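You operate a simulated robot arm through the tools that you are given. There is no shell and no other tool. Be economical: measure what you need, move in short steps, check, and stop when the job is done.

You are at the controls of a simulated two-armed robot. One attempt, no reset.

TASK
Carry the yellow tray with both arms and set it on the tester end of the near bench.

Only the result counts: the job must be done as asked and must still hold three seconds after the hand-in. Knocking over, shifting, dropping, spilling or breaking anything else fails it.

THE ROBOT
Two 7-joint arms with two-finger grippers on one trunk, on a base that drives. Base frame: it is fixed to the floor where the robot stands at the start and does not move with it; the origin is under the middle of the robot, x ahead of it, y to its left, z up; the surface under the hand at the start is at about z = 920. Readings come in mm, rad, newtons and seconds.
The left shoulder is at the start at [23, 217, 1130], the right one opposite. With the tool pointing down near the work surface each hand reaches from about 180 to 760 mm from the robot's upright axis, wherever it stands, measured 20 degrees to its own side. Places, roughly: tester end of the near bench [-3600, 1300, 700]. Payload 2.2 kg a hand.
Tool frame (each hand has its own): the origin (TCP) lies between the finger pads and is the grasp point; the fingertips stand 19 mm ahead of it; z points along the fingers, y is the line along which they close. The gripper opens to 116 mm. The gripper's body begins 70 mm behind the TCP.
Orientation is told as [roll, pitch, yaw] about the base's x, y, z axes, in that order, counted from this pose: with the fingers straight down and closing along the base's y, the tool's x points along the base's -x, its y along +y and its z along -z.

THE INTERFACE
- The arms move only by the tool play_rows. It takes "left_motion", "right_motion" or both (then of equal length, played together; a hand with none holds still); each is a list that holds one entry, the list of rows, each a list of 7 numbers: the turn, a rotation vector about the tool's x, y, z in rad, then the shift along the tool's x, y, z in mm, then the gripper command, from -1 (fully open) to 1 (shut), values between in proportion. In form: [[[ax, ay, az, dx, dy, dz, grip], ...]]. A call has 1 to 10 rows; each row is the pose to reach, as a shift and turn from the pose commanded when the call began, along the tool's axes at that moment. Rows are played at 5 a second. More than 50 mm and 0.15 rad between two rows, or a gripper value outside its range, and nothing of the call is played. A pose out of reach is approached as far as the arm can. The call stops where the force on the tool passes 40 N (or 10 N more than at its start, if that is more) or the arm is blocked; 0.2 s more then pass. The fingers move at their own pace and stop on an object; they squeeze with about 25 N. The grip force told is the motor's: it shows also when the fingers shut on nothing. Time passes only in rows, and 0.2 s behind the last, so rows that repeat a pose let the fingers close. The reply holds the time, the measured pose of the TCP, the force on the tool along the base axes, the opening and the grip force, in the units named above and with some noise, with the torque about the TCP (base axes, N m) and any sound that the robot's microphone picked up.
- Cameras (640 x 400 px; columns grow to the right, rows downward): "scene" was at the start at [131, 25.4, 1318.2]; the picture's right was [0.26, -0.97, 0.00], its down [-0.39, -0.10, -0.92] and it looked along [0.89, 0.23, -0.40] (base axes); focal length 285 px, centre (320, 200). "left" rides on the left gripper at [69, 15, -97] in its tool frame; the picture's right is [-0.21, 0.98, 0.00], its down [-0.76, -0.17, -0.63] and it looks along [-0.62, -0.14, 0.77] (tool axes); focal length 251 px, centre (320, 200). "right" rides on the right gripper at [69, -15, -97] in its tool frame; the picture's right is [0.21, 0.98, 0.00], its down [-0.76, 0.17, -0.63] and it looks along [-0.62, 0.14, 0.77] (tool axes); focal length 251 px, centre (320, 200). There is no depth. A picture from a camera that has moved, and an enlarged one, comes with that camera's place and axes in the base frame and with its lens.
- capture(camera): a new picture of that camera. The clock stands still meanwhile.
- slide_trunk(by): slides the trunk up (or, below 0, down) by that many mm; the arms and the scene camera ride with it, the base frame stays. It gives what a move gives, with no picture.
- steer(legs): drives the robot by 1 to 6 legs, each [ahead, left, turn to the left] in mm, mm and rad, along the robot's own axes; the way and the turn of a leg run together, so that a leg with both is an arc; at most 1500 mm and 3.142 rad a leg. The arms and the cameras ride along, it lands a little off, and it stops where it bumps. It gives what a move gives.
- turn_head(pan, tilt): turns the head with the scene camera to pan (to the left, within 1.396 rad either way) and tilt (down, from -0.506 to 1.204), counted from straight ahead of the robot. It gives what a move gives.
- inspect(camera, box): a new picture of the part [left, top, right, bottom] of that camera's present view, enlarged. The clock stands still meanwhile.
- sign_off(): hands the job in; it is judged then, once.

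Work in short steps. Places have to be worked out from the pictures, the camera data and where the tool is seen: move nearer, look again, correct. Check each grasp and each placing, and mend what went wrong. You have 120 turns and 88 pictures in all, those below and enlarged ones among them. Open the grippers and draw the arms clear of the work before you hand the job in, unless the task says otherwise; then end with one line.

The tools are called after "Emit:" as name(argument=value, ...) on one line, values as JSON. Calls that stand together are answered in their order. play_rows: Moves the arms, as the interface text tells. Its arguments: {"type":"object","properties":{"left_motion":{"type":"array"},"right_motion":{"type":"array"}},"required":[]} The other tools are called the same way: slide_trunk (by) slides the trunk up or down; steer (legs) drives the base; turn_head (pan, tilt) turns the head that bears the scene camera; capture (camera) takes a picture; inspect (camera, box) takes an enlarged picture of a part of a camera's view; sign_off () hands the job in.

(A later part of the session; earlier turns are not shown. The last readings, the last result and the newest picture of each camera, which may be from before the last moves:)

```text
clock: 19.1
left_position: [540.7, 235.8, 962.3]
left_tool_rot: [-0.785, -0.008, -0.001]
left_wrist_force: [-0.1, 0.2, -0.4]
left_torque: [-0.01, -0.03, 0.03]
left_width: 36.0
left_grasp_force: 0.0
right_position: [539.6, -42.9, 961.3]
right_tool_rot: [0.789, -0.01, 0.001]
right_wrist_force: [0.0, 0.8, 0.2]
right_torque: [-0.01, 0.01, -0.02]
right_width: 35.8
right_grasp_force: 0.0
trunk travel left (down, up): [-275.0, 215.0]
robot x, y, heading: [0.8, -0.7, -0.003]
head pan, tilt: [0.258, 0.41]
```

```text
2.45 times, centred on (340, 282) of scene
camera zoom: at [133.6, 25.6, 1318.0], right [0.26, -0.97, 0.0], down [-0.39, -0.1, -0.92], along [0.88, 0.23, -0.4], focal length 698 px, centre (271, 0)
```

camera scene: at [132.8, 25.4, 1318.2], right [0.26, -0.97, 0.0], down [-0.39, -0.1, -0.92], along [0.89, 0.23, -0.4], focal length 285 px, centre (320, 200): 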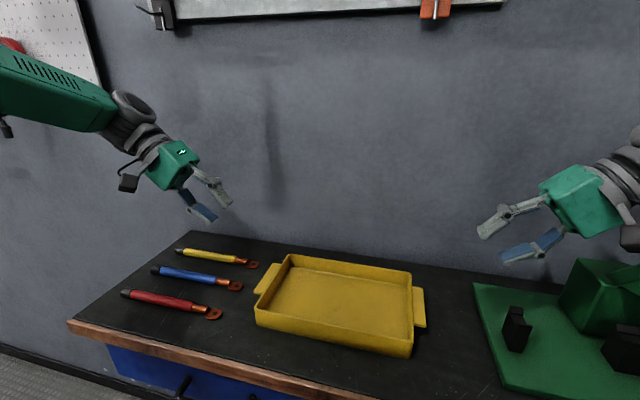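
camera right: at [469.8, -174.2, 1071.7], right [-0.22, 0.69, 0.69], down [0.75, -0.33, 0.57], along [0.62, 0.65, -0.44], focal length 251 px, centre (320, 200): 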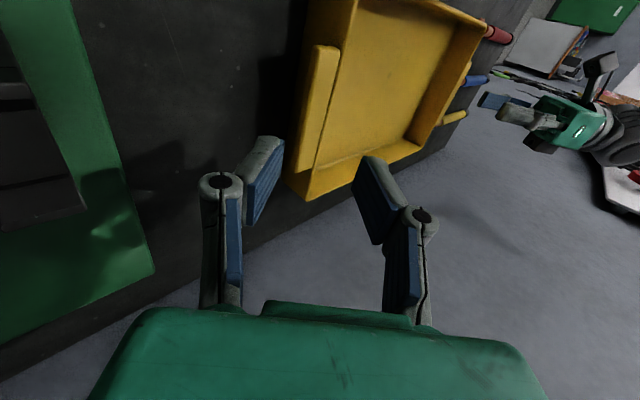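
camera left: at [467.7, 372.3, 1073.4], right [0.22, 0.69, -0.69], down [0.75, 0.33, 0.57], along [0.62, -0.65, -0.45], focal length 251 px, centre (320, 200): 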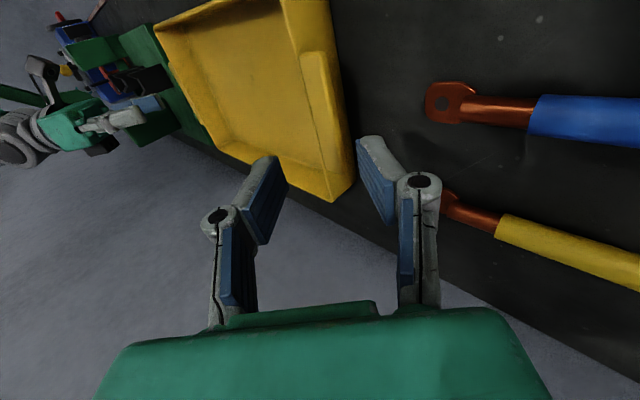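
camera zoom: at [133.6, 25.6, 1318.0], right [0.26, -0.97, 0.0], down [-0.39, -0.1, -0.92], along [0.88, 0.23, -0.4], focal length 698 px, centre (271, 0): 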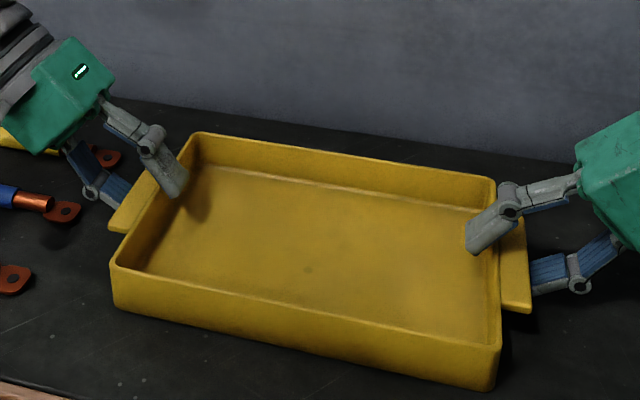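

Exactly as intended, with the lower fingers under the flanges and the upper fingers over the rims. I close both hands.

Emit:
play_rows(left_motion=[[[0, 0, 0, 0, 0, 0, 0.5], [0, 0, 0, 0, 0, 0, 0.6], [0, 0, 0, 0, 0, 0, 1], [0, 0, 0, 0, 0, 0, 1], [0, 0, 0, 0, 0, 0, 1]]], right_motion=[[[0, 0, 0, 0, 0, 0, 0.5], [0, 0, 0, 0, 0, 0, 0.6], [0, 0, 0, 0, 0, 0, 1], [0, 0, 0, 0, 0, 0, 1], [0, 0, 0, 0, 0, 0, 1]]])

Emit:
inspect(camera="scene", box=[210, 200, 470, 363])

```text
clock: 20.3
left_position: [540.8, 234.6, 962.0]
left_tool_rot: [-0.785, -0.008, -0.001]
left_wrist_force: [-1.3, 5.0, 0.4]
left_torque: [-0.31, -0.44, -0.39]
left_width: 16.2
left_grasp_force: 24.9
right_position: [540.8, -43.6, 960.8]
right_tool_rot: [0.786, -0.008, -0.001]
right_wrist_force: [1.8, -4.7, 0.2]
right_torque: [0.3, 0.41, -0.21]
right_width: 17.1
right_grasp_force: 24.8
trunk travel left (down, up): [-275.0, 215.0]
robot x, y, heading: [4.0, -2.2, -0.004]
head pan, tilt: [0.258, 0.41]
```

```text
2.45 times, centred on (340, 282) of scene
camera zoom: at [134.4, 25.7, 1317.9], right [0.26, -0.97, 0.0], down [-0.39, -0.1, -0.91], along [0.88, 0.23, -0.4], focal length 698 px, centre (271, 0)
```

zoom: 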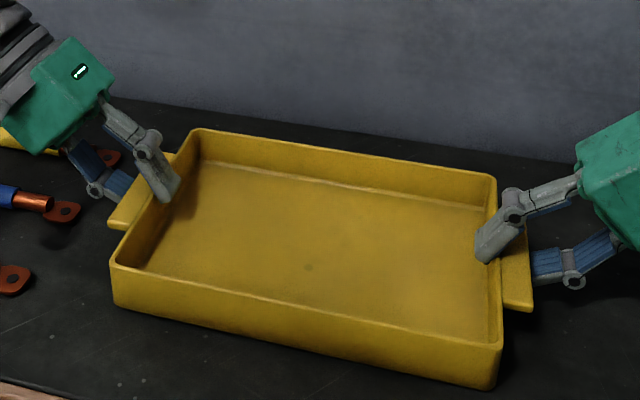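

Both hands hold at 16–17 mm width. I lift about 35 mm slowly and check.

Emit:
play_rows(left_motion=[[[0, 0, 0, 0, -2, -2, 1], [0, 0, 0, 0, -5, -5, 1], [0, 0, 0, 0, -9, -9, 1], [0, 0, 0, 0, -14, -14, 1], [0, 0, 0, 0, -19, -19, 1], [0, 0, 0, 0, -25, -25, 1], [0, 0, 0, 0, -25, -25, 1]]], right_motion=[[[0, 0, 0, 0, 2, -2, 1], [0, 0, 0, 0, 5, -5, 1], [0, 0, 0, 0, 9, -9, 1], [0, 0, 0, 0, 14, -14, 1], [0, 0, 0, 0, 19, -19, 1], [0, 0, 0, 0, 25, -25, 1], [0, 0, 0, 0, 25, -25, 1]]])

Emit:
capture(camera="scene")

```text
clock: 21.9
left_position: [540.4, 234.9, 999.6]
left_tool_rot: [-0.785, -0.008, 0.001]
left_wrist_force: [5.3, 3.6, -2.0]
left_torque: [-0.28, 0.34, 0.71]
left_width: 16.0
left_grasp_force: 25.1
right_position: [541.1, -44.0, 997.1]
right_tool_rot: [0.786, -0.008, 0.003]
right_wrist_force: [-5.4, -3.4, -1.5]
right_torque: [0.32, -0.3, 0.67]
right_width: 16.8
right_grasp_force: 25.1
trunk travel left (down, up): [-275.0, 215.0]
robot x, y, heading: [1.5, -1.0, 0.001]
head pan, tilt: [0.258, 0.41]
```

```text
48 pictures are left
camera scene: at [134.5, 25.7, 1317.9], right [0.26, -0.97, 0.0], down [-0.39, -0.1, -0.91], along [0.88, 0.23, -0.4], focal length 285 px, centre (320, 200)
```

scene: 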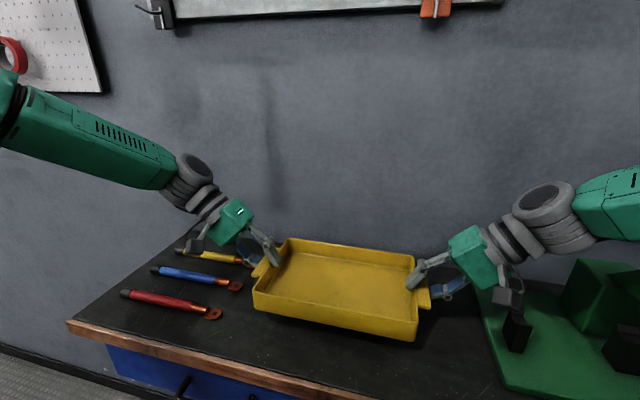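

The tray is up and level. I raise the trunk 100 mm to clear the fixture before backing off.

Emit:
slide_trunk(by=100)

Emit:
turn_head(pan=1.39, tilt=0.45)

Emit:
capture(camera="scene")

Emit:
turn_head(pan=-1.39, tilt=0.45)

Emit:
capture(camera="scene")

```text
clock: 23.2
left_position: [540.3, 235.4, 1098.0]
left_tool_rot: [-0.787, -0.009, -0.002]
left_wrist_force: [5.8, 0.7, -2.4]
left_torque: [-0.29, 0.17, 0.85]
left_width: 16.0
left_grasp_force: 24.9
right_position: [541.2, -44.3, 1097.4]
right_tool_rot: [0.788, -0.009, 0.001]
right_wrist_force: [-5.1, -0.3, -1.8]
right_torque: [0.25, -0.14, 0.79]
right_width: 16.8
right_grasp_force: 25.0
trunk travel left (down, up): [-375.0, 115.0]
robot x, y, heading: [1.2, -0.5, 0.003]
head pan, tilt: [0.258, 0.41]
```

```text
clock: 24.6
left_position: [540.7, 234.4, 1097.3]
left_tool_rot: [-0.787, -0.009, -0.001]
left_wrist_force: [4.1, -3.6, -1.0]
left_torque: [-0.33, 0.33, 0.57]
left_width: 15.9
left_grasp_force: 25.1
right_position: [541.6, -43.8, 1097.9]
right_tool_rot: [0.789, -0.01, 0.001]
right_wrist_force: [-3.7, 4.2, -2.0]
right_torque: [0.28, -0.38, 0.55]
right_width: 17.0
right_grasp_force: 25.5
trunk travel left (down, up): [-375.0, 115.0]
robot x, y, heading: [1.0, 0.5, -0.002]
head pan, tilt: [1.389, 0.45]
```

```text
47 pictures are left
camera scene: at [61.9, 92.7, 1414.5], right [0.98, -0.18, 0.0], down [-0.08, -0.43, -0.9], along [0.16, 0.88, -0.44], focal length 285 px, centre (320, 200)
```

scene: 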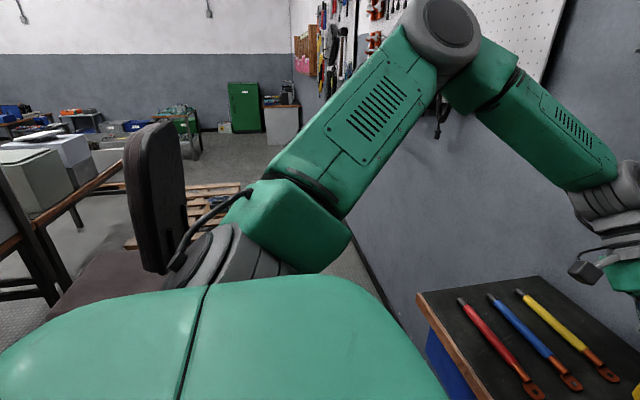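

```text
clock: 27.0
left_position: [539.7, 233.4, 1098.8]
left_tool_rot: [-0.788, -0.008, -0.002]
left_wrist_force: [2.7, -13.2, -2.4]
left_torque: [-0.33, 0.58, 0.23]
left_width: 15.5
left_grasp_force: 24.5
right_position: [540.7, -43.7, 1096.8]
right_tool_rot: [0.788, -0.009, 0.0]
right_wrist_force: [-2.1, 13.1, -1.0]
right_torque: [0.37, -0.56, 0.27]
right_width: 16.5
right_grasp_force: 24.6
trunk travel left (down, up): [-375.0, 115.0]
robot x, y, heading: [-0.6, -0.2, -0.003]
head pan, tilt: [-1.389, 0.45]
```

```text
46 pictures are left
camera scene: at [61.9, -88.3, 1414.8], right [-0.98, -0.18, 0.01], down [-0.08, 0.43, -0.9], along [0.16, -0.89, -0.43], focal length 285 px, centre (320, 200)
```

scene: 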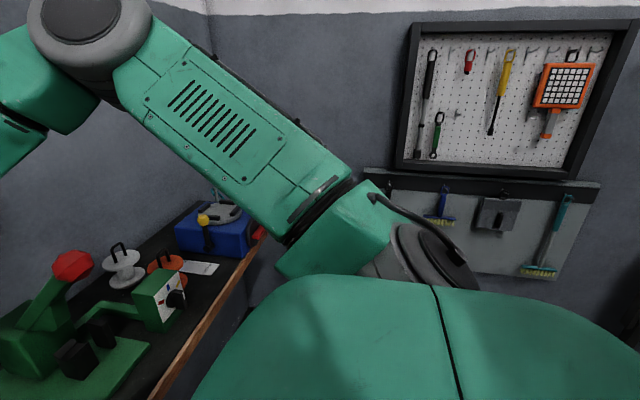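

The squeeze seems to creep slowly, with lateral force rising and widths shrinking a little. I check the grip closely before driving.

Emit:
inspect(camera="left", box=[180, 50, 460, 250])

Emit:
inspect(camera="right", box=[180, 50, 460, 250])

Emit:
turn_head(pan=0.1, tilt=0.7)

Emit:
capture(camera="scene")

```text
2.00 times, centred on (320, 150) of left
camera zoom: at [469.2, 315.1, 1155.1], right [0.22, 0.69, -0.69], down [0.75, 0.33, 0.57], along [0.62, -0.65, -0.45], focal length 503 px, centre (320, 300)
```

zoom: 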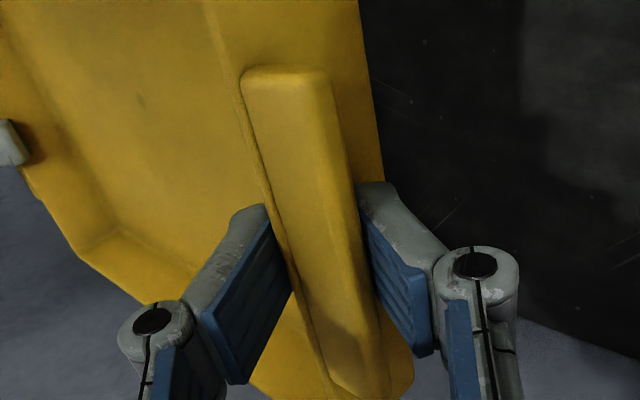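

```text
2.00 times, centred on (320, 150) of right
camera zoom: at [471.1, -122.0, 1153.1], right [-0.22, 0.69, 0.69], down [0.75, -0.33, 0.57], along [0.62, 0.65, -0.44], focal length 503 px, centre (320, 300)
```

zoom: 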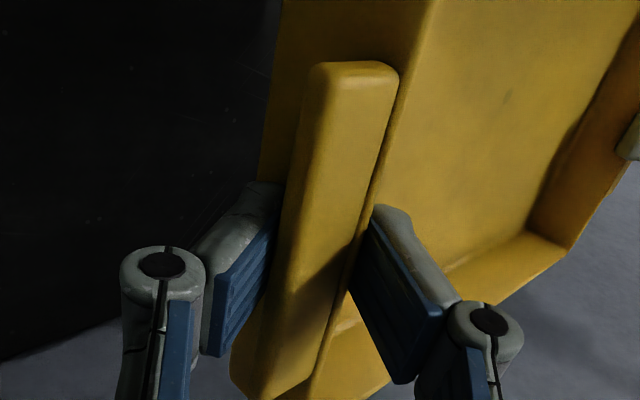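

```text
clock: 28.6
left_position: [538.9, 234.9, 1098.7]
left_tool_rot: [-0.788, -0.01, 0.0]
left_wrist_force: [3.4, -17.1, -1.9]
left_torque: [-0.34, 0.47, 0.41]
left_width: 15.5
left_grasp_force: 25.4
right_position: [541.9, -42.2, 1096.6]
right_tool_rot: [0.789, -0.009, 0.002]
right_wrist_force: [-2.4, 16.2, -1.6]
right_torque: [0.32, -0.47, 0.35]
right_width: 16.7
right_grasp_force: 24.8
trunk travel left (down, up): [-375.0, 115.0]
robot x, y, heading: [0.5, -1.7, 0.001]
head pan, tilt: [0.099, 0.7]
```

```text
43 pictures are left
camera scene: at [129.8, 10.6, 1392.1], right [0.1, -1.0, 0.0], down [-0.64, -0.06, -0.76], along [0.76, 0.07, -0.65], focal length 285 px, centre (320, 200)
```

scene: 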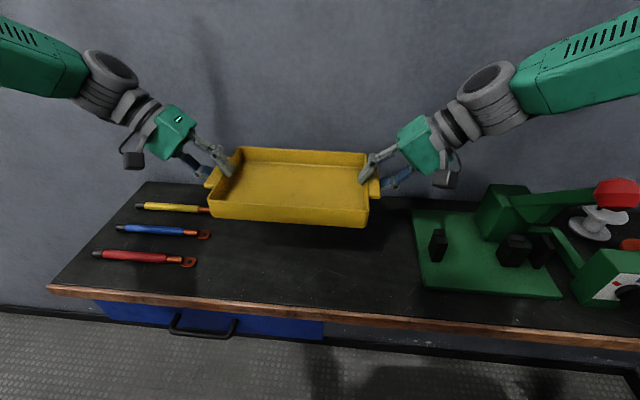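

The grip looks sound, with lower pads under the flange and upper pads inside the rim. The hands are pulled inward by about 16 N, so I relieve it by moving each hand inward 1 mm.

Emit:
play_rows(left_motion=[[[0, 0, 0, 0, -0.7, 0.7, 1], [0, 0, 0, 0, -0.7, 0.7, 1]]], right_motion=[[[0, 0, 0, 0, 0.7, 0.7, 1], [0, 0, 0, 0, 0.7, 0.7, 1]]])

```text
clock: 29.2
left_position: [539.7, 234.6, 1099.0]
left_tool_rot: [-0.783, -0.009, 0.0]
left_wrist_force: [2.9, 3.2, -2.2]
left_torque: [-0.29, 0.08, 0.16]
left_width: 15.7
left_grasp_force: 24.5
right_position: [543.0, -43.5, 1096.2]
right_tool_rot: [0.787, -0.01, 0.001]
right_wrist_force: [-3.1, -3.4, -1.8]
right_torque: [0.28, -0.07, 0.82]
right_width: 16.5
right_grasp_force: 25.1
trunk travel left (down, up): [-375.0, 115.0]
robot x, y, heading: [2.6, 0.1, -0.004]
head pan, tilt: [0.099, 0.7]
```

Tension is relieved. I back away 400 mm from the bench, then look around to the left and right rear.

Emit:
steer(legs=[[-400, 0, 0]])

Emit:
turn_head(pan=1.39, tilt=0.35)

Emit:
capture(camera="scene")

```text
clock: 31.7
left_position: [140.4, 227.2, 1097.0]
left_tool_rot: [-0.785, -0.007, -0.018]
left_wrist_force: [2.7, 8.3, -2.7]
left_torque: [-0.18, 0.49, 0.43]
left_width: 15.2
left_grasp_force: 24.7
right_position: [137.7, -47.4, 1095.8]
right_tool_rot: [0.787, -0.009, -0.015]
right_wrist_force: [-2.8, -8.1, -2.0]
right_torque: [0.29, -0.51, 0.37]
right_width: 15.0
right_grasp_force: 25.3
trunk travel left (down, up): [-375.0, 115.0]
robot x, y, heading: [-402.1, 5.0, -0.009]
head pan, tilt: [0.099, 0.7]
```

```text
clock: 33.2
left_position: [135.2, 227.9, 1100.9]
left_tool_rot: [-0.786, -0.012, -0.016]
left_wrist_force: [3.1, -2.6, -2.8]
left_torque: [-0.09, 0.51, 0.41]
left_width: 14.6
left_grasp_force: 24.7
right_position: [132.8, -47.5, 1100.5]
right_tool_rot: [0.788, -0.013, -0.015]
right_wrist_force: [-3.0, 1.7, -0.8]
right_torque: [0.29, -0.53, 0.38]
right_width: 15.0
right_grasp_force: 25.1
trunk travel left (down, up): [-375.0, 115.0]
robot x, y, heading: [-402.6, 2.3, -0.014]
head pan, tilt: [1.389, 0.351]
```

```text
42 pictures are left
camera scene: at [-340.0, 96.1, 1423.7], right [0.98, -0.2, 0.0], down [-0.07, -0.34, -0.94], along [0.18, 0.92, -0.35], focal length 285 px, centre (320, 200)
```

scene: 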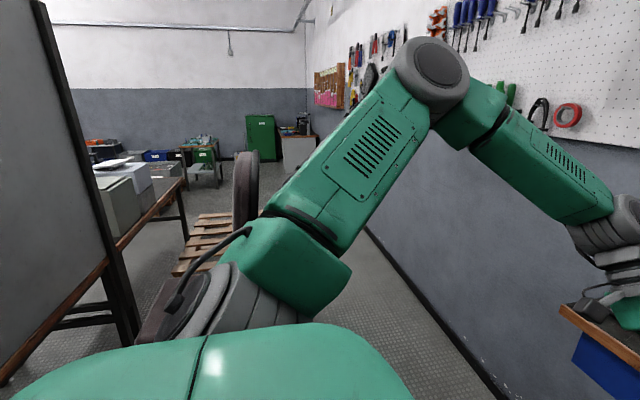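

A bench with a partition stands to the left rear, its edge near x≈−1080 and y>800, and there is room to turn in place. First I re-check the grip, as the widths shrank to about 15 mm.

Emit:
inspect(camera="left", box=[180, 50, 460, 250])

Emit:
inspect(camera="right", box=[180, 50, 460, 250])

```text
2.00 times, centred on (320, 150) of left
camera zoom: at [65.9, 309.3, 1157.2], right [0.23, 0.69, -0.69], down [0.75, 0.32, 0.57], along [0.61, -0.65, -0.44], focal length 503 px, centre (320, 300)
```

zoom: 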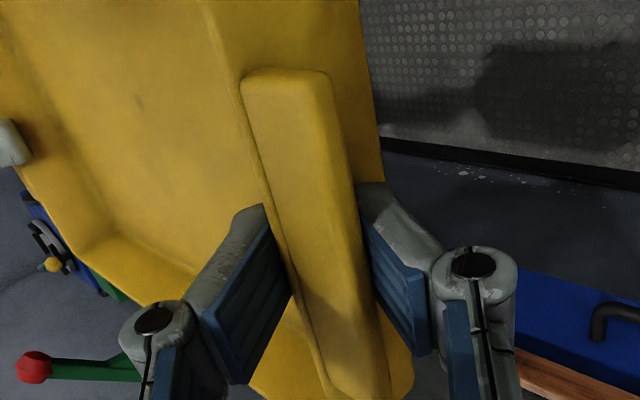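

```text
2.00 times, centred on (320, 150) of right
camera zoom: at [61.2, -124.9, 1155.0], right [-0.21, 0.69, 0.69], down [0.74, -0.34, 0.57], along [0.63, 0.64, -0.44], focal length 503 px, centre (320, 300)
```

zoom: 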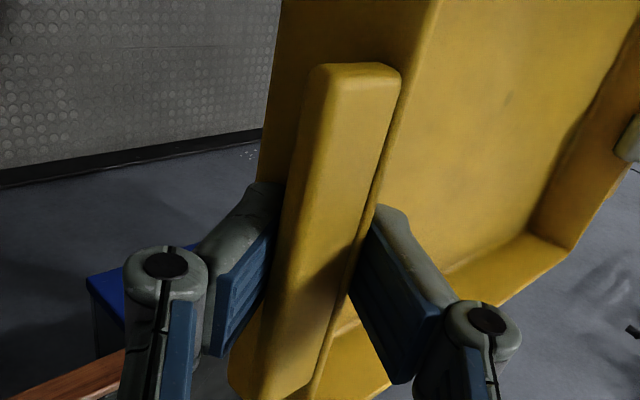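

The grip is unchanged. I turn left by 1.5 rad in place and look.

Emit:
steer(legs=[[0, 0, 1.5]])

Emit:
capture(camera="scene")

Emit:
turn_head(pan=0.4, tilt=0.35)

Emit:
capture(camera="scene")

```text
clock: 37.2
left_position: [-585.6, 554.5, 1100.8]
left_tool_rot: [-0.785, -0.014, 1.479]
left_wrist_force: [7.5, 3.2, -3.5]
left_torque: [-0.44, 0.06, 0.48]
left_width: 14.8
left_grasp_force: 25.1
right_position: [-312.2, 532.9, 1098.7]
right_tool_rot: [0.789, -0.013, 1.483]
right_wrist_force: [-6.7, -2.7, -0.6]
right_torque: [0.47, 0.27, 0.42]
right_width: 14.8
right_grasp_force: 25.1
trunk travel left (down, up): [-375.0, 115.0]
robot x, y, heading: [-404.3, 0.1, 1.478]
head pan, tilt: [1.389, 0.351]
```

```text
39 pictures are left
camera scene: at [-489.8, 73.5, 1423.8], right [0.27, 0.96, 0.0], down [0.33, -0.1, -0.94], along [-0.91, 0.25, -0.34], focal length 285 px, centre (320, 200)
```

scene: 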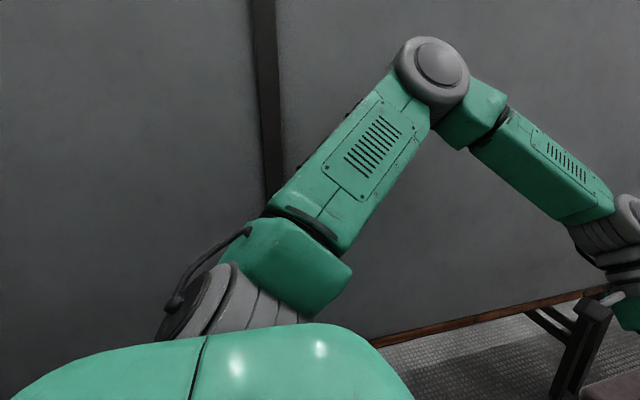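

```text
clock: 38.5
left_position: [-587.8, 551.7, 1102.5]
left_tool_rot: [-0.785, -0.015, 1.482]
left_wrist_force: [1.1, 1.5, -3.4]
left_torque: [-0.21, 0.02, 0.54]
left_width: 14.7
left_grasp_force: 24.9
right_position: [-312.9, 528.8, 1102.1]
right_tool_rot: [0.788, -0.016, 1.485]
right_wrist_force: [-0.2, -1.3, -0.9]
right_torque: [0.24, 0.17, -0.13]
right_width: 14.7
right_grasp_force: 25.1
trunk travel left (down, up): [-375.0, 115.0]
robot x, y, heading: [-405.0, 6.6, 1.48]
head pan, tilt: [0.4, 0.351]
```

```text
38 pictures are left
camera scene: at [-429.7, 137.4, 1423.5], right [0.95, 0.31, 0.0], down [0.11, -0.33, -0.94], along [-0.29, 0.89, -0.35], focal length 285 px, centre (320, 200)
```

scene: 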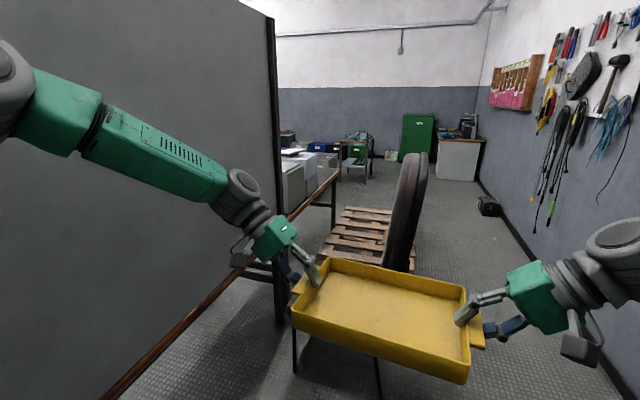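

A screened bench with its edge at x≈−1100 blocks the way west, and a chair and a pallet stand to the north. I turn back right to check the southern way.

Emit:
steer(legs=[[0, 0, -2.2]])

Emit:
turn_head(pan=-1.3, tilt=0.3)

Emit:
capture(camera="scene")

```text
clock: 44.1
left_position: [148.8, -174.7, 1101.4]
left_tool_rot: [-0.786, -0.015, -0.726]
left_wrist_force: [-0.5, -4.5, -2.4]
left_torque: [0.23, 0.21, 0.37]
left_width: 14.8
left_grasp_force: 24.9
right_position: [-31.1, -381.6, 1101.1]
right_tool_rot: [0.788, -0.017, -0.723]
right_wrist_force: [-0.5, 3.6, -1.0]
right_torque: [-0.16, -0.25, 0.4]
right_width: 14.8
right_grasp_force: 25.2
trunk travel left (down, up): [-375.0, 115.0]
robot x, y, heading: [-403.3, 3.9, -0.725]
head pan, tilt: [0.4, 0.351]
```

```text
clock: 45.9
left_position: [145.5, -172.0, 1104.1]
left_tool_rot: [-0.786, -0.02, -0.724]
left_wrist_force: [-0.3, -1.0, -2.0]
left_torque: [0.09, -0.03, 0.21]
left_width: 14.7
left_grasp_force: 25.2
right_position: [-34.9, -378.8, 1104.0]
right_tool_rot: [0.788, -0.022, -0.723]
right_wrist_force: [0.0, -0.9, -1.2]
right_torque: [-0.02, -0.02, -0.14]
right_width: 14.9
right_grasp_force: 24.7
trunk travel left (down, up): [-375.0, 115.0]
robot x, y, heading: [-399.6, 3.4, -0.729]
head pan, tilt: [-1.3, 0.3]
```

```text
37 pictures are left
camera scene: at [-409.1, -109.2, 1428.6], right [-0.9, 0.44, 0.01], down [0.13, 0.27, -0.96], along [-0.42, -0.86, -0.3], focal length 285 px, centre (320, 200)
```

scene: 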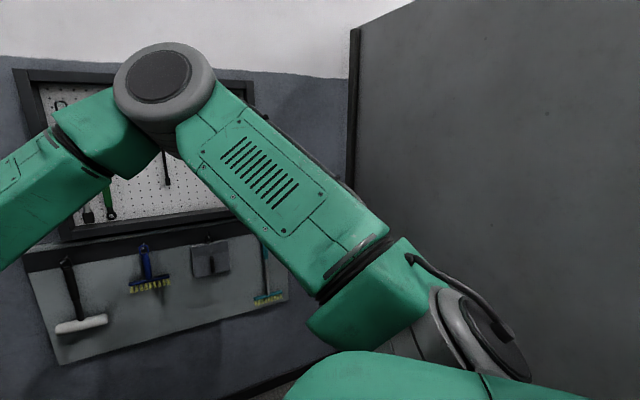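

The south is closed by the panel and the wall, so the way is north along the right wall. I turn to face north and study the route.

Emit:
steer(legs=[[0, 0, 2.3]])

Emit:
turn_head(pan=0.0, tilt=0.3)

Emit:
capture(camera="scene")

Emit:
inspect(camera="scene", box=[120, 100, 440, 300])

```text
clock: 51.9
left_position: [-663.7, 515.3, 1104.5]
left_tool_rot: [-0.786, -0.018, 1.625]
left_wrist_force: [-0.2, -0.1, -2.5]
left_torque: [-0.03, 0.12, 0.27]
left_width: 14.5
left_grasp_force: 24.4
right_position: [-391.0, 532.3, 1103.2]
right_tool_rot: [0.789, -0.021, 1.631]
right_wrist_force: [-0.9, -0.7, -1.2]
right_torque: [-0.01, 0.04, -0.17]
right_width: 14.5
right_grasp_force: 25.4
trunk travel left (down, up): [-375.0, 115.0]
robot x, y, heading: [-403.8, 3.7, 1.629]
head pan, tilt: [-1.3, 0.3]
```

```text
clock: 53.3
left_position: [-663.6, 512.2, 1106.5]
left_tool_rot: [-0.787, -0.023, 1.627]
left_wrist_force: [0.5, 0.7, -2.0]
left_torque: [-0.07, 0.1, 0.2]
left_width: 14.7
left_grasp_force: 24.6
right_position: [-390.3, 529.5, 1105.7]
right_tool_rot: [0.788, -0.025, 1.629]
right_wrist_force: [-0.2, -0.7, -1.3]
right_torque: [0.04, 0.01, -0.21]
right_width: 14.7
right_grasp_force: 25.0
trunk travel left (down, up): [-375.0, 115.0]
robot x, y, heading: [-403.5, 3.7, 1.625]
head pan, tilt: [0.0, 0.3]
```

```text
36 pictures are left
camera scene: at [-412.9, 141.8, 1428.2], right [1.0, 0.06, 0.0], down [0.02, -0.3, -0.95], along [-0.05, 0.95, -0.3], focal length 285 px, centre (320, 200)
```

scene: 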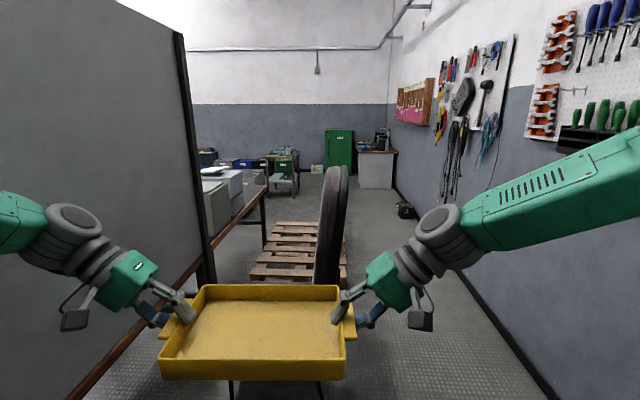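

```text
2.00 times, centred on (280, 200) of scene
camera zoom: at [-412.9, 141.8, 1428.2], right [1.0, 0.06, 0.0], down [0.02, -0.3, -0.95], along [-0.05, 0.95, -0.3], focal length 569 px, centre (400, 200)
```

zoom: 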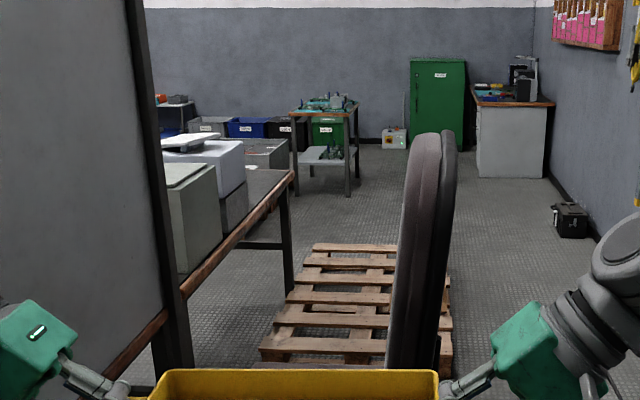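

The chair stands near x −340 to −950 and y 1100–1500, with the right wall at x≈815. I need the base's footprint, so I look down on the robot's right flank.

Emit:
turn_head(pan=-1.2, tilt=1.1)

Emit:
capture(camera="scene")

Emit:
turn_head(pan=0.0, tilt=0.8)

Emit:
capture(camera="scene")

```text
clock: 54.7
left_position: [-664.0, 512.1, 1106.9]
left_tool_rot: [-0.784, -0.022, 1.627]
left_wrist_force: [0.2, 0.2, -2.6]
left_torque: [-0.05, 0.08, 0.18]
left_width: 14.4
left_grasp_force: 25.0
right_position: [-390.3, 529.3, 1105.6]
right_tool_rot: [0.788, -0.024, 1.63]
right_wrist_force: [-0.6, -0.9, -2.0]
right_torque: [0.03, -0.03, -0.19]
right_width: 14.7
right_grasp_force: 25.2
trunk travel left (down, up): [-375.0, 115.0]
robot x, y, heading: [-402.4, 5.5, 1.631]
head pan, tilt: [-1.201, 1.1]
```

```text
34 pictures are left
camera scene: at [-349.9, 74.6, 1362.6], right [0.42, -0.91, 0.01], down [-0.81, -0.37, -0.45], along [0.41, 0.18, -0.89], focal length 285 px, centre (320, 200)
```

scene: 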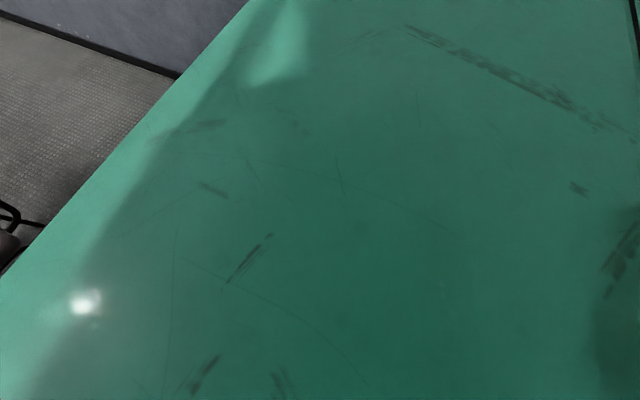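

```text
clock: 56.1
left_position: [-663.4, 511.1, 1107.6]
left_tool_rot: [-0.786, -0.023, 1.625]
left_wrist_force: [0.7, 0.4, -1.7]
left_torque: [0.02, 0.08, 0.2]
left_width: 14.8
left_grasp_force: 24.9
right_position: [-390.2, 529.3, 1105.7]
right_tool_rot: [0.787, -0.024, 1.629]
right_wrist_force: [-0.5, 0.5, -1.9]
right_torque: [-0.02, -0.05, -0.22]
right_width: 14.8
right_grasp_force: 25.1
trunk travel left (down, up): [-375.0, 115.0]
robot x, y, heading: [-402.4, 3.0, 1.625]
head pan, tilt: [0.0, 0.799]
```

```text
33 pictures are left
camera scene: at [-412.1, 129.0, 1383.9], right [1.0, 0.06, 0.0], down [0.04, -0.72, -0.69], along [-0.04, 0.69, -0.72], focal length 285 px, centre (320, 200)
```

scene: 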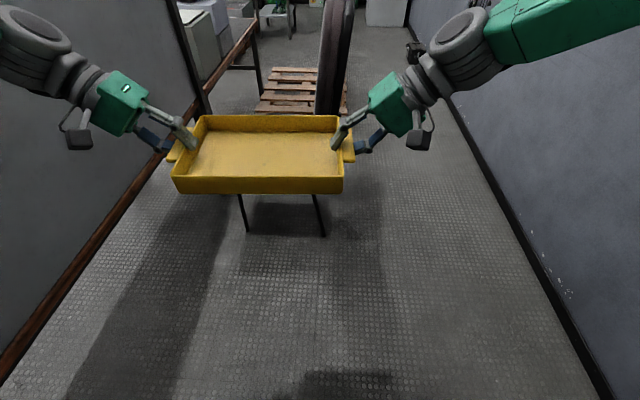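

The chair back's right edge is at x≈−345 with its top near z≈1200. Bench A's end is at y≈550 and its front edge at x≈380. I raise the trunk fully so the tray clears chair height, then strafe right to x≈0.

Emit:
slide_trunk(by=112)

Emit:
play_rows(left_motion=[[[0, 0, 0, 0, -7, -7, 1], [0, 0, 0, 0, -14, -14, 1], [0, 0, 0, 0, -21, -21, 1], [0, 0, 0, 0, -28, -28, 1], [0, 0, 0, 0, -35, -35, 1], [0, 0, 0, 0, -42, -42, 1], [0, 0, 0, 0, -42, -42, 1]]], right_motion=[[[0, 0, 0, 0, 7, -7, 1], [0, 0, 0, 0, 14, -14, 1], [0, 0, 0, 0, 21, -21, 1], [0, 0, 0, 0, 28, -28, 1], [0, 0, 0, 0, 35, -35, 1], [0, 0, 0, 0, 42, -42, 1], [0, 0, 0, 0, 42, -42, 1]]])

Emit:
steer(legs=[[0, -390, -0.055]])

Emit:
capture(camera="scene")

```text
clock: 57.5
left_position: [-663.9, 512.3, 1219.1]
left_tool_rot: [-0.784, -0.022, 1.627]
left_wrist_force: [0.2, 0.7, -2.1]
left_torque: [0.01, 0.08, 0.2]
left_width: 14.7
left_grasp_force: 24.8
right_position: [-388.8, 530.2, 1217.7]
right_tool_rot: [0.79, -0.022, 1.631]
right_wrist_force: [0.6, -0.4, -1.5]
right_torque: [-0.05, -0.06, -0.18]
right_width: 14.7
right_grasp_force: 24.8
trunk travel left (down, up): [-487.0, 3.0]
robot x, y, heading: [-404.1, 6.1, 1.626]
head pan, tilt: [0.0, 0.799]
```

```text
clock: 59.1
left_position: [-663.7, 509.3, 1278.2]
left_tool_rot: [-0.786, -0.023, 1.627]
left_wrist_force: [9.5, 3.9, 0.8]
left_torque: [-0.22, -0.2, 0.47]
left_width: 14.9
left_grasp_force: 25.4
right_position: [-389.6, 528.6, 1278.3]
right_tool_rot: [0.788, -0.024, 1.632]
right_wrist_force: [-10.4, -4.1, -3.4]
right_torque: [0.21, -0.22, 0.4]
right_width: 14.5
right_grasp_force: 25.1
trunk travel left (down, up): [-487.0, 3.0]
robot x, y, heading: [-403.4, 2.2, 1.627]
head pan, tilt: [0.0, 0.799]
```

```text
clock: 61.6
left_position: [-281.3, 533.0, 1273.2]
left_tool_rot: [-0.801, -0.019, 1.585]
left_wrist_force: [13.9, 1.9, -0.2]
left_torque: [-0.37, -0.16, -0.02]
left_width: 14.6
left_grasp_force: 25.1
right_position: [-8.2, 539.8, 1278.3]
right_tool_rot: [0.773, -0.024, 1.591]
right_wrist_force: [-14.6, -2.8, -3.2]
right_torque: [0.39, -0.12, 0.64]
right_width: 14.6
right_grasp_force: 25.3
trunk travel left (down, up): [-487.0, 3.0]
robot x, y, heading: [-24.4, 18.6, 1.582]
head pan, tilt: [0.0, 0.799]
```

```text
32 pictures are left
camera scene: at [-56.8, 142.9, 1495.6], right [1.0, 0.02, 0.02], down [0.03, -0.72, -0.69], along [0.0, 0.69, -0.72], focal length 285 px, centre (320, 200)
```

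scene: 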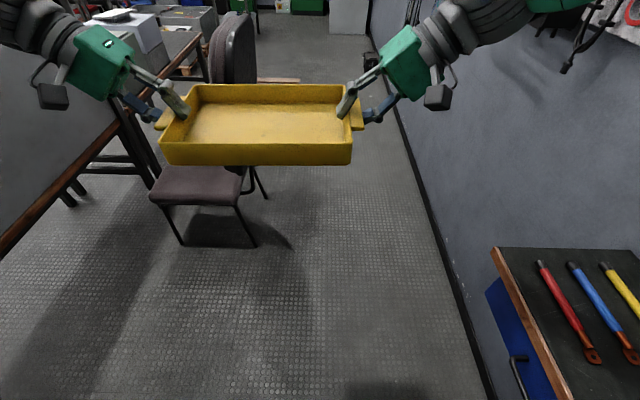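

The bench corner is at (375, 547) and the chair's right edge at x≈−400. A straight run north at x≈0 clears both. I drive 700 mm ahead with a slight drift right.

Emit:
steer(legs=[[700, -35, 0]])

Emit:
turn_head(pan=0.0, tilt=0.55)

Emit:
capture(camera="scene")

```text
clock: 65.4
left_position: [-239.0, 1227.4, 1278.4]
left_tool_rot: [-0.789, -0.024, 1.586]
left_wrist_force: [-0.5, 1.0, -0.5]
left_torque: [-0.31, -0.04, 0.5]
left_width: 14.8
left_grasp_force: 25.1
right_position: [35.9, 1233.8, 1279.7]
right_tool_rot: [0.788, -0.03, 1.589]
right_wrist_force: [-1.1, -1.0, -2.4]
right_torque: [0.3, -0.24, -0.35]
right_width: 14.7
right_grasp_force: 25.5
trunk travel left (down, up): [-487.0, 3.0]
robot x, y, heading: [1.9, 711.5, 1.585]
head pan, tilt: [0.0, 0.799]
```

```text
clock: 66.2
left_position: [-256.6, 1223.2, 1278.5]
left_tool_rot: [-0.797, -0.025, 1.591]
left_wrist_force: [-2.3, -3.0, -1.5]
left_torque: [0.36, -0.09, -0.55]
left_width: 14.9
left_grasp_force: 24.8
right_position: [17.8, 1231.4, 1281.6]
right_tool_rot: [0.778, -0.033, 1.594]
right_wrist_force: [-1.8, 2.4, -3.0]
right_torque: [-0.35, -0.54, -0.1]
right_width: 14.8
right_grasp_force: 25.0
trunk travel left (down, up): [-487.0, 3.0]
robot x, y, heading: [-3.0, 716.4, 1.585]
head pan, tilt: [0.0, 0.55]
```

```text
31 pictures are left
camera scene: at [-55.8, 851.2, 1516.4], right [1.0, 0.02, 0.03], down [0.04, -0.53, -0.85], along [0.0, 0.85, -0.53], focal length 285 px, centre (320, 200)
```

scene: 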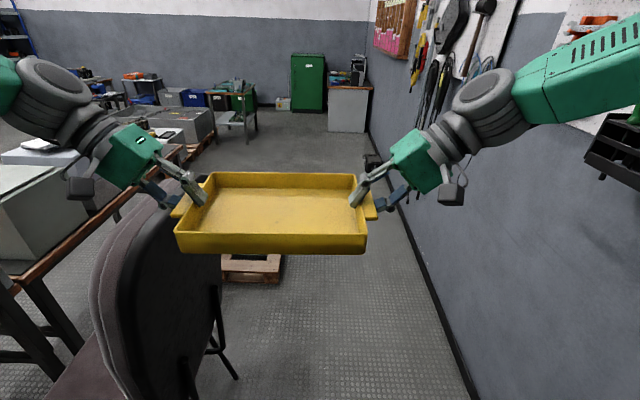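

The chair is passing safely on the left. I continue north 1150 mm with a slight drift right.

Emit:
steer(legs=[[1150, -50, 0]])

Emit:
slide_trunk(by=-250)

Emit:
turn_head(pan=0.5, tilt=0.4)

Emit:
capture(camera="scene")

```text
clock: 72.1
left_position: [-190.9, 2390.5, 1276.5]
left_tool_rot: [-0.782, -0.019, 1.571]
left_wrist_force: [-6.5, 1.6, -3.8]
left_torque: [-0.18, 0.56, -0.19]
left_width: 14.7
left_grasp_force: 25.4
right_position: [83.4, 2390.5, 1277.1]
right_tool_rot: [0.791, -0.031, 1.572]
right_wrist_force: [7.7, -0.4, -2.0]
right_torque: [0.15, -0.06, -0.17]
right_width: 14.8
right_grasp_force: 25.2
trunk travel left (down, up): [-487.0, 3.0]
robot x, y, heading: [30.9, 1878.1, 1.566]
head pan, tilt: [0.0, 0.55]
```

```text
clock: 74.7
left_position: [-195.9, 2380.9, 1033.5]
left_tool_rot: [-0.788, -0.026, 1.574]
left_wrist_force: [-10.2, -1.6, -1.7]
left_torque: [0.31, 0.16, -0.25]
left_width: 14.9
left_grasp_force: 24.5
right_position: [78.5, 2381.6, 1034.9]
right_tool_rot: [0.789, -0.039, 1.576]
right_wrist_force: [4.0, 1.6, -1.3]
right_torque: [-0.32, -0.54, -0.15]
right_width: 14.7
right_grasp_force: 25.2
trunk travel left (down, up): [-237.0, 253.0]
robot x, y, heading: [20.1, 1876.2, 1.563]
head pan, tilt: [0.0, 0.55]
```

```text
clock: 75.6
left_position: [-184.7, 2383.1, 1032.4]
left_tool_rot: [-0.777, -0.023, 1.57]
left_wrist_force: [-8.2, -2.5, -1.9]
left_torque: [0.38, 0.19, -0.53]
left_width: 14.9
left_grasp_force: 24.8
right_position: [88.3, 2384.1, 1032.2]
right_tool_rot: [0.798, -0.035, 1.571]
right_wrist_force: [3.4, 2.6, -2.6]
right_torque: [-0.42, -0.65, -0.18]
right_width: 14.6
right_grasp_force: 25.0
trunk travel left (down, up): [-237.0, 253.0]
robot x, y, heading: [25.0, 1870.9, 1.562]
head pan, tilt: [0.499, 0.4]
```

```text
30 pictures are left
camera scene: at [-71.4, 2002.9, 1277.5], right [0.88, 0.47, 0.03], down [0.22, -0.35, -0.91], along [-0.42, 0.81, -0.41], focal length 285 px, centre (320, 200)
```

scene: 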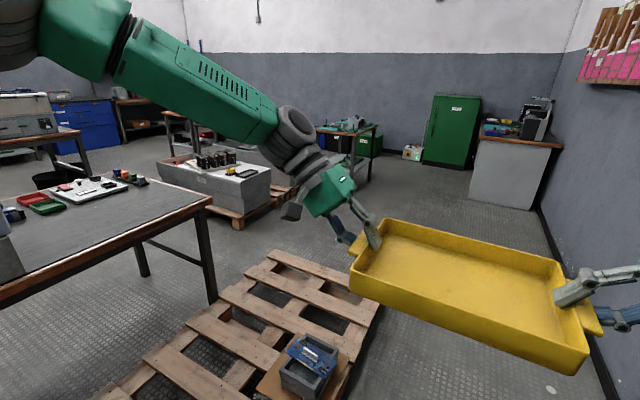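

The pallet occupies x −1220..−340 up to y≈3430, and bench B ends at y≈2870. A crate on another pallet lies beyond. I drive on north to y≈3400 and survey the way west.

Emit:
steer(legs=[[1450, -20, 0.01]])

Emit:
turn_head(pan=1.1, tilt=0.35)

Emit:
capture(camera="scene")

Emit:
turn_head(pan=0.35, tilt=0.35)

Emit:
capture(camera="scene")

```text
clock: 82.6
left_position: [-101.6, 3790.8, 1041.0]
left_tool_rot: [-0.74, -0.026, 1.566]
left_wrist_force: [-5.6, -0.4, -1.8]
left_torque: [-0.16, 0.43, -0.02]
left_width: 14.5
left_grasp_force: 25.0
right_position: [173.6, 3790.8, 1028.8]
right_tool_rot: [0.837, -0.036, 1.566]
right_wrist_force: [6.7, 0.4, -1.9]
right_torque: [0.11, -0.35, -0.03]
right_width: 14.8
right_grasp_force: 25.2
trunk travel left (down, up): [-237.0, 253.0]
robot x, y, heading: [64.9, 3283.3, 1.564]
head pan, tilt: [0.499, 0.4]
```

```text
clock: 83.6
left_position: [-47.4, 3785.3, 1050.8]
left_tool_rot: [-0.695, -0.031, 1.561]
left_wrist_force: [-0.1, 3.2, -1.1]
left_torque: [-0.5, 0.42, 0.31]
left_width: 14.8
left_grasp_force: 25.1
right_position: [225.5, 3785.9, 1026.4]
right_tool_rot: [0.879, -0.04, 1.563]
right_wrist_force: [4.0, -1.8, -3.0]
right_torque: [0.55, -0.2, 0.48]
right_width: 14.8
right_grasp_force: 25.3
trunk travel left (down, up): [-237.0, 253.0]
robot x, y, heading: [71.8, 3285.1, 1.567]
head pan, tilt: [1.1, 0.351]
```

```text
29 pictures are left
camera scene: at [21.1, 3371.0, 1287.5], right [0.47, 0.89, -0.01], down [0.28, -0.16, -0.95], along [-0.84, 0.44, -0.32], focal length 285 px, centre (320, 200)
```

scene: 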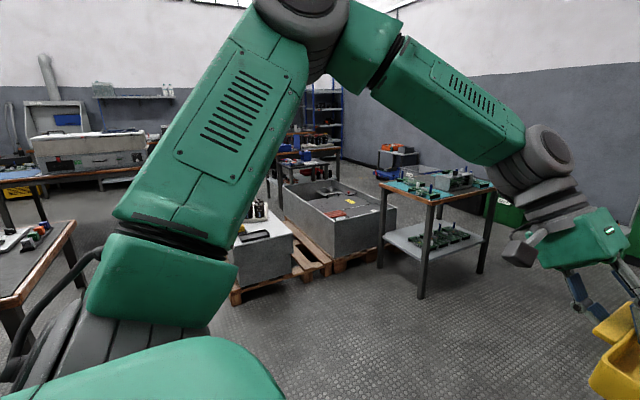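

```text
clock: 84.7
left_position: [-88.2, 3788.4, 1044.3]
left_tool_rot: [-0.726, -0.029, 1.564]
left_wrist_force: [-4.6, 0.4, -1.6]
left_torque: [0.14, 0.2, -0.19]
left_width: 14.8
left_grasp_force: 24.8
right_position: [184.3, 3787.3, 1028.4]
right_tool_rot: [0.85, -0.038, 1.566]
right_wrist_force: [5.0, 0.2, -3.2]
right_torque: [-0.1, -0.29, 0.09]
right_width: 14.7
right_grasp_force: 25.1
trunk travel left (down, up): [-237.0, 253.0]
robot x, y, heading: [64.0, 3286.7, 1.559]
head pan, tilt: [0.351, 0.351]
```

```text
28 pictures are left
camera scene: at [54.8, 3416.9, 1285.8], right [0.94, 0.33, -0.02], down [0.1, -0.33, -0.94], along [-0.32, 0.88, -0.34], focal length 285 px, centre (320, 200)
```

scene: 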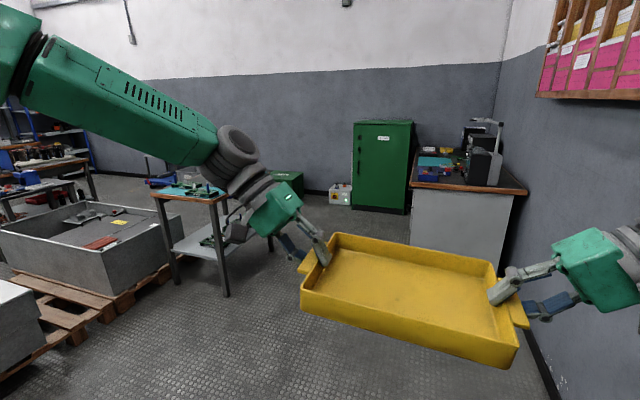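

The hand assembly is swaying sideways after the drive. I hold still for 2 s to let it settle and check.

Emit:
play_rows(left_motion=[[[0, 0, 0, 0, 0, 0, 1], [0, 0, 0, 0, 0, 0, 1], [0, 0, 0, 0, 0, 0, 1], [0, 0, 0, 0, 0, 0, 1], [0, 0, 0, 0, 0, 0, 1], [0, 0, 0, 0, 0, 0, 1], [0, 0, 0, 0, 0, 0, 1], [0, 0, 0, 0, 0, 0, 1], [0, 0, 0, 0, 0, 0, 1], [0, 0, 0, 0, 0, 0, 1]]], right_motion=[[[0, 0, 0, 0, 0, 0, 1], [0, 0, 0, 0, 0, 0, 1], [0, 0, 0, 0, 0, 0, 1], [0, 0, 0, 0, 0, 0, 1], [0, 0, 0, 0, 0, 0, 1], [0, 0, 0, 0, 0, 0, 1], [0, 0, 0, 0, 0, 0, 1], [0, 0, 0, 0, 0, 0, 1], [0, 0, 0, 0, 0, 0, 1], [0, 0, 0, 0, 0, 0, 1]]])

```text
clock: 86.9
left_position: [-64.2, 3786.2, 1047.4]
left_tool_rot: [-0.709, -0.031, 1.562]
left_wrist_force: [-4.2, 2.7, -1.7]
left_torque: [-0.47, 0.43, 0.32]
left_width: 14.8
left_grasp_force: 25.2
right_position: [209.6, 3786.2, 1027.1]
right_tool_rot: [0.867, -0.043, 1.566]
right_wrist_force: [5.5, -1.6, -1.2]
right_torque: [0.5, -0.18, 0.2]
right_width: 15.0
right_grasp_force: 25.4
trunk travel left (down, up): [-237.0, 253.0]
robot x, y, heading: [72.9, 3284.2, 1.56]
head pan, tilt: [0.351, 0.351]
```

The assembly has settled at a small lean of about 0.08 rad, which I will correct later. Gaps beside the table and bins are narrow, so I go farther north into the open area and survey westward from there.

Emit:
steer(legs=[[550, 0, 0], [900, 450, 0]])

Emit:
turn_head(pan=0.75, tilt=0.35)

Emit:
capture(camera="scene")

```text
clock: 94.9
left_position: [-570.6, 5228.3, 1043.9]
left_tool_rot: [-0.735, -0.03, 1.594]
left_wrist_force: [-5.2, -2.8, -1.4]
left_torque: [0.36, 0.12, -0.13]
left_width: 14.9
left_grasp_force: 24.8
right_position: [-296.7, 5235.5, 1029.9]
right_tool_rot: [0.842, -0.039, 1.593]
right_wrist_force: [4.6, 1.1, -2.6]
right_torque: [-0.37, -0.4, -0.25]
right_width: 14.8
right_grasp_force: 24.4
trunk travel left (down, up): [-237.0, 253.0]
robot x, y, heading: [-401.4, 4730.3, 1.592]
head pan, tilt: [0.351, 0.351]
```

```text
clock: 95.8
left_position: [-575.3, 5224.5, 1045.6]
left_tool_rot: [-0.737, -0.033, 1.594]
left_wrist_force: [-1.8, 0.1, -1.6]
left_torque: [0.17, 0.17, 0.09]
left_width: 14.6
left_grasp_force: 25.3
right_position: [-302.6, 5232.5, 1033.8]
right_tool_rot: [0.838, -0.044, 1.594]
right_wrist_force: [0.4, -0.1, -1.9]
right_torque: [-0.2, -0.27, -0.25]
right_width: 14.7
right_grasp_force: 24.9
trunk travel left (down, up): [-237.0, 253.0]
robot x, y, heading: [-398.9, 4730.4, 1.586]
head pan, tilt: [0.75, 0.351]
```

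```text
27 pictures are left
camera scene: at [-466.3, 4841.0, 1285.6], right [0.72, 0.69, 0.0], down [0.24, -0.25, -0.94], along [-0.65, 0.67, -0.35], focal length 285 px, centre (320, 200)
```

scene: 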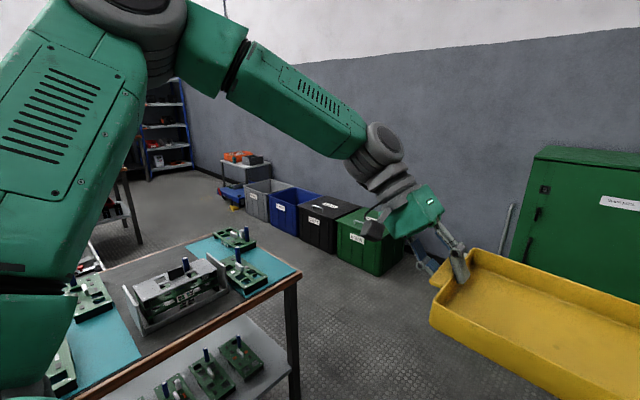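

The corridor along the north side, between the table at y≤5460 and the bins at y≥6380, is about 900 mm wide. I raise 100 mm to pass over table items, go north, turn west and shift into that corridor.

Emit:
slide_trunk(by=100)

Emit:
steer(legs=[[560, 0, 0], [0, 0, 1.55], [0, -600, 0]])

Emit:
turn_head(pan=0.1, tilt=0.45)

Emit:
capture(camera="scene")

```text
clock: 97.1
left_position: [-561.6, 5225.0, 1145.6]
left_tool_rot: [-0.728, -0.03, 1.591]
left_wrist_force: [-0.9, 1.0, -1.6]
left_torque: [0.03, 0.2, 0.1]
left_width: 14.6
left_grasp_force: 25.7
right_position: [-287.4, 5232.6, 1129.8]
right_tool_rot: [0.848, -0.041, 1.593]
right_wrist_force: [1.2, -0.6, -1.5]
right_torque: [-0.05, -0.23, 0.02]
right_width: 14.9
right_grasp_force: 25.0
trunk travel left (down, up): [-337.0, 153.0]
robot x, y, heading: [-394.5, 4729.8, 1.588]
head pan, tilt: [0.75, 0.351]
```

```text
clock: 107.1
left_position: [-903.0, 5734.5, 1146.7]
left_tool_rot: [-0.729, -0.033, 3.141]
left_wrist_force: [-0.9, -5.6, -1.5]
left_torque: [-0.17, 0.06, 0.09]
left_width: 14.8
left_grasp_force: 25.5
right_position: [-904.7, 6006.7, 1131.2]
right_tool_rot: [0.848, -0.043, -3.143]
right_wrist_force: [0.9, 5.8, -1.9]
right_torque: [0.11, -0.09, 0.08]
right_width: 15.1
right_grasp_force: 24.9
trunk travel left (down, up): [-337.0, 153.0]
robot x, y, heading: [-401.0, 5892.5, 3.136]
head pan, tilt: [0.75, 0.351]
```

```text
clock: 108.1
left_position: [-900.0, 5731.1, 1149.0]
left_tool_rot: [-0.732, -0.034, 3.141]
left_wrist_force: [0.2, -0.7, -1.9]
left_torque: [-0.14, 0.09, 0.07]
left_width: 14.5
left_grasp_force: 24.8
right_position: [-901.8, 6005.1, 1134.1]
right_tool_rot: [0.845, -0.047, -3.142]
right_wrist_force: [-0.1, 0.0, -0.5]
right_torque: [0.09, -0.14, -0.1]
right_width: 15.0
right_grasp_force: 24.7
trunk travel left (down, up): [-337.0, 153.0]
robot x, y, heading: [-403.8, 5893.1, 3.139]
head pan, tilt: [0.099, 0.45]
```

```text
26 pictures are left
camera scene: at [-540.7, 5884.6, 1376.4], right [-0.09, 1.0, 0.0], down [0.44, 0.04, -0.9], along [-0.89, -0.09, -0.44], focal length 285 px, centre (320, 200)
```

scene: 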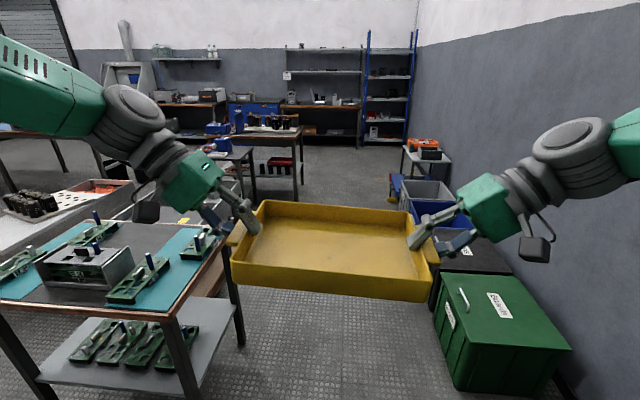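

The corridor is clear. I drive 1500 mm west with a slight shift right, then survey left.

Emit:
steer(legs=[[1500, -25, 0]])

Emit:
turn_head(pan=0.7, tilt=0.4)

Emit:
capture(camera="scene")

```text
refused: leg 1 is longer than a leg can be; nothing moved
```

```text
clock: 109.1
left_position: [-899.9, 5729.4, 1147.3]
left_tool_rot: [-0.732, -0.035, 3.141]
left_wrist_force: [0.5, -1.2, -2.9]
left_torque: [-0.17, 0.12, 0.01]
left_width: 14.7
left_grasp_force: 24.9
right_position: [-899.8, 6001.9, 1132.8]
right_tool_rot: [0.845, -0.048, -3.142]
right_wrist_force: [-1.0, 0.9, -1.7]
right_torque: [0.08, -0.09, -0.03]
right_width: 14.8
right_grasp_force: 24.4
trunk travel left (down, up): [-337.0, 153.0]
robot x, y, heading: [-402.5, 5891.7, 3.135]
head pan, tilt: [0.7, 0.4]
```

```text
25 pictures are left
camera scene: at [-520.4, 5832.5, 1381.1], right [-0.64, 0.77, 0.0], down [0.3, 0.25, -0.92], along [-0.71, -0.59, -0.39], focal length 285 px, centre (320, 200)
```

scene: 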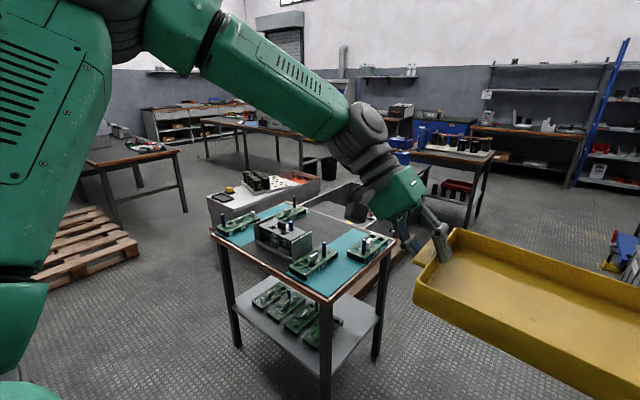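

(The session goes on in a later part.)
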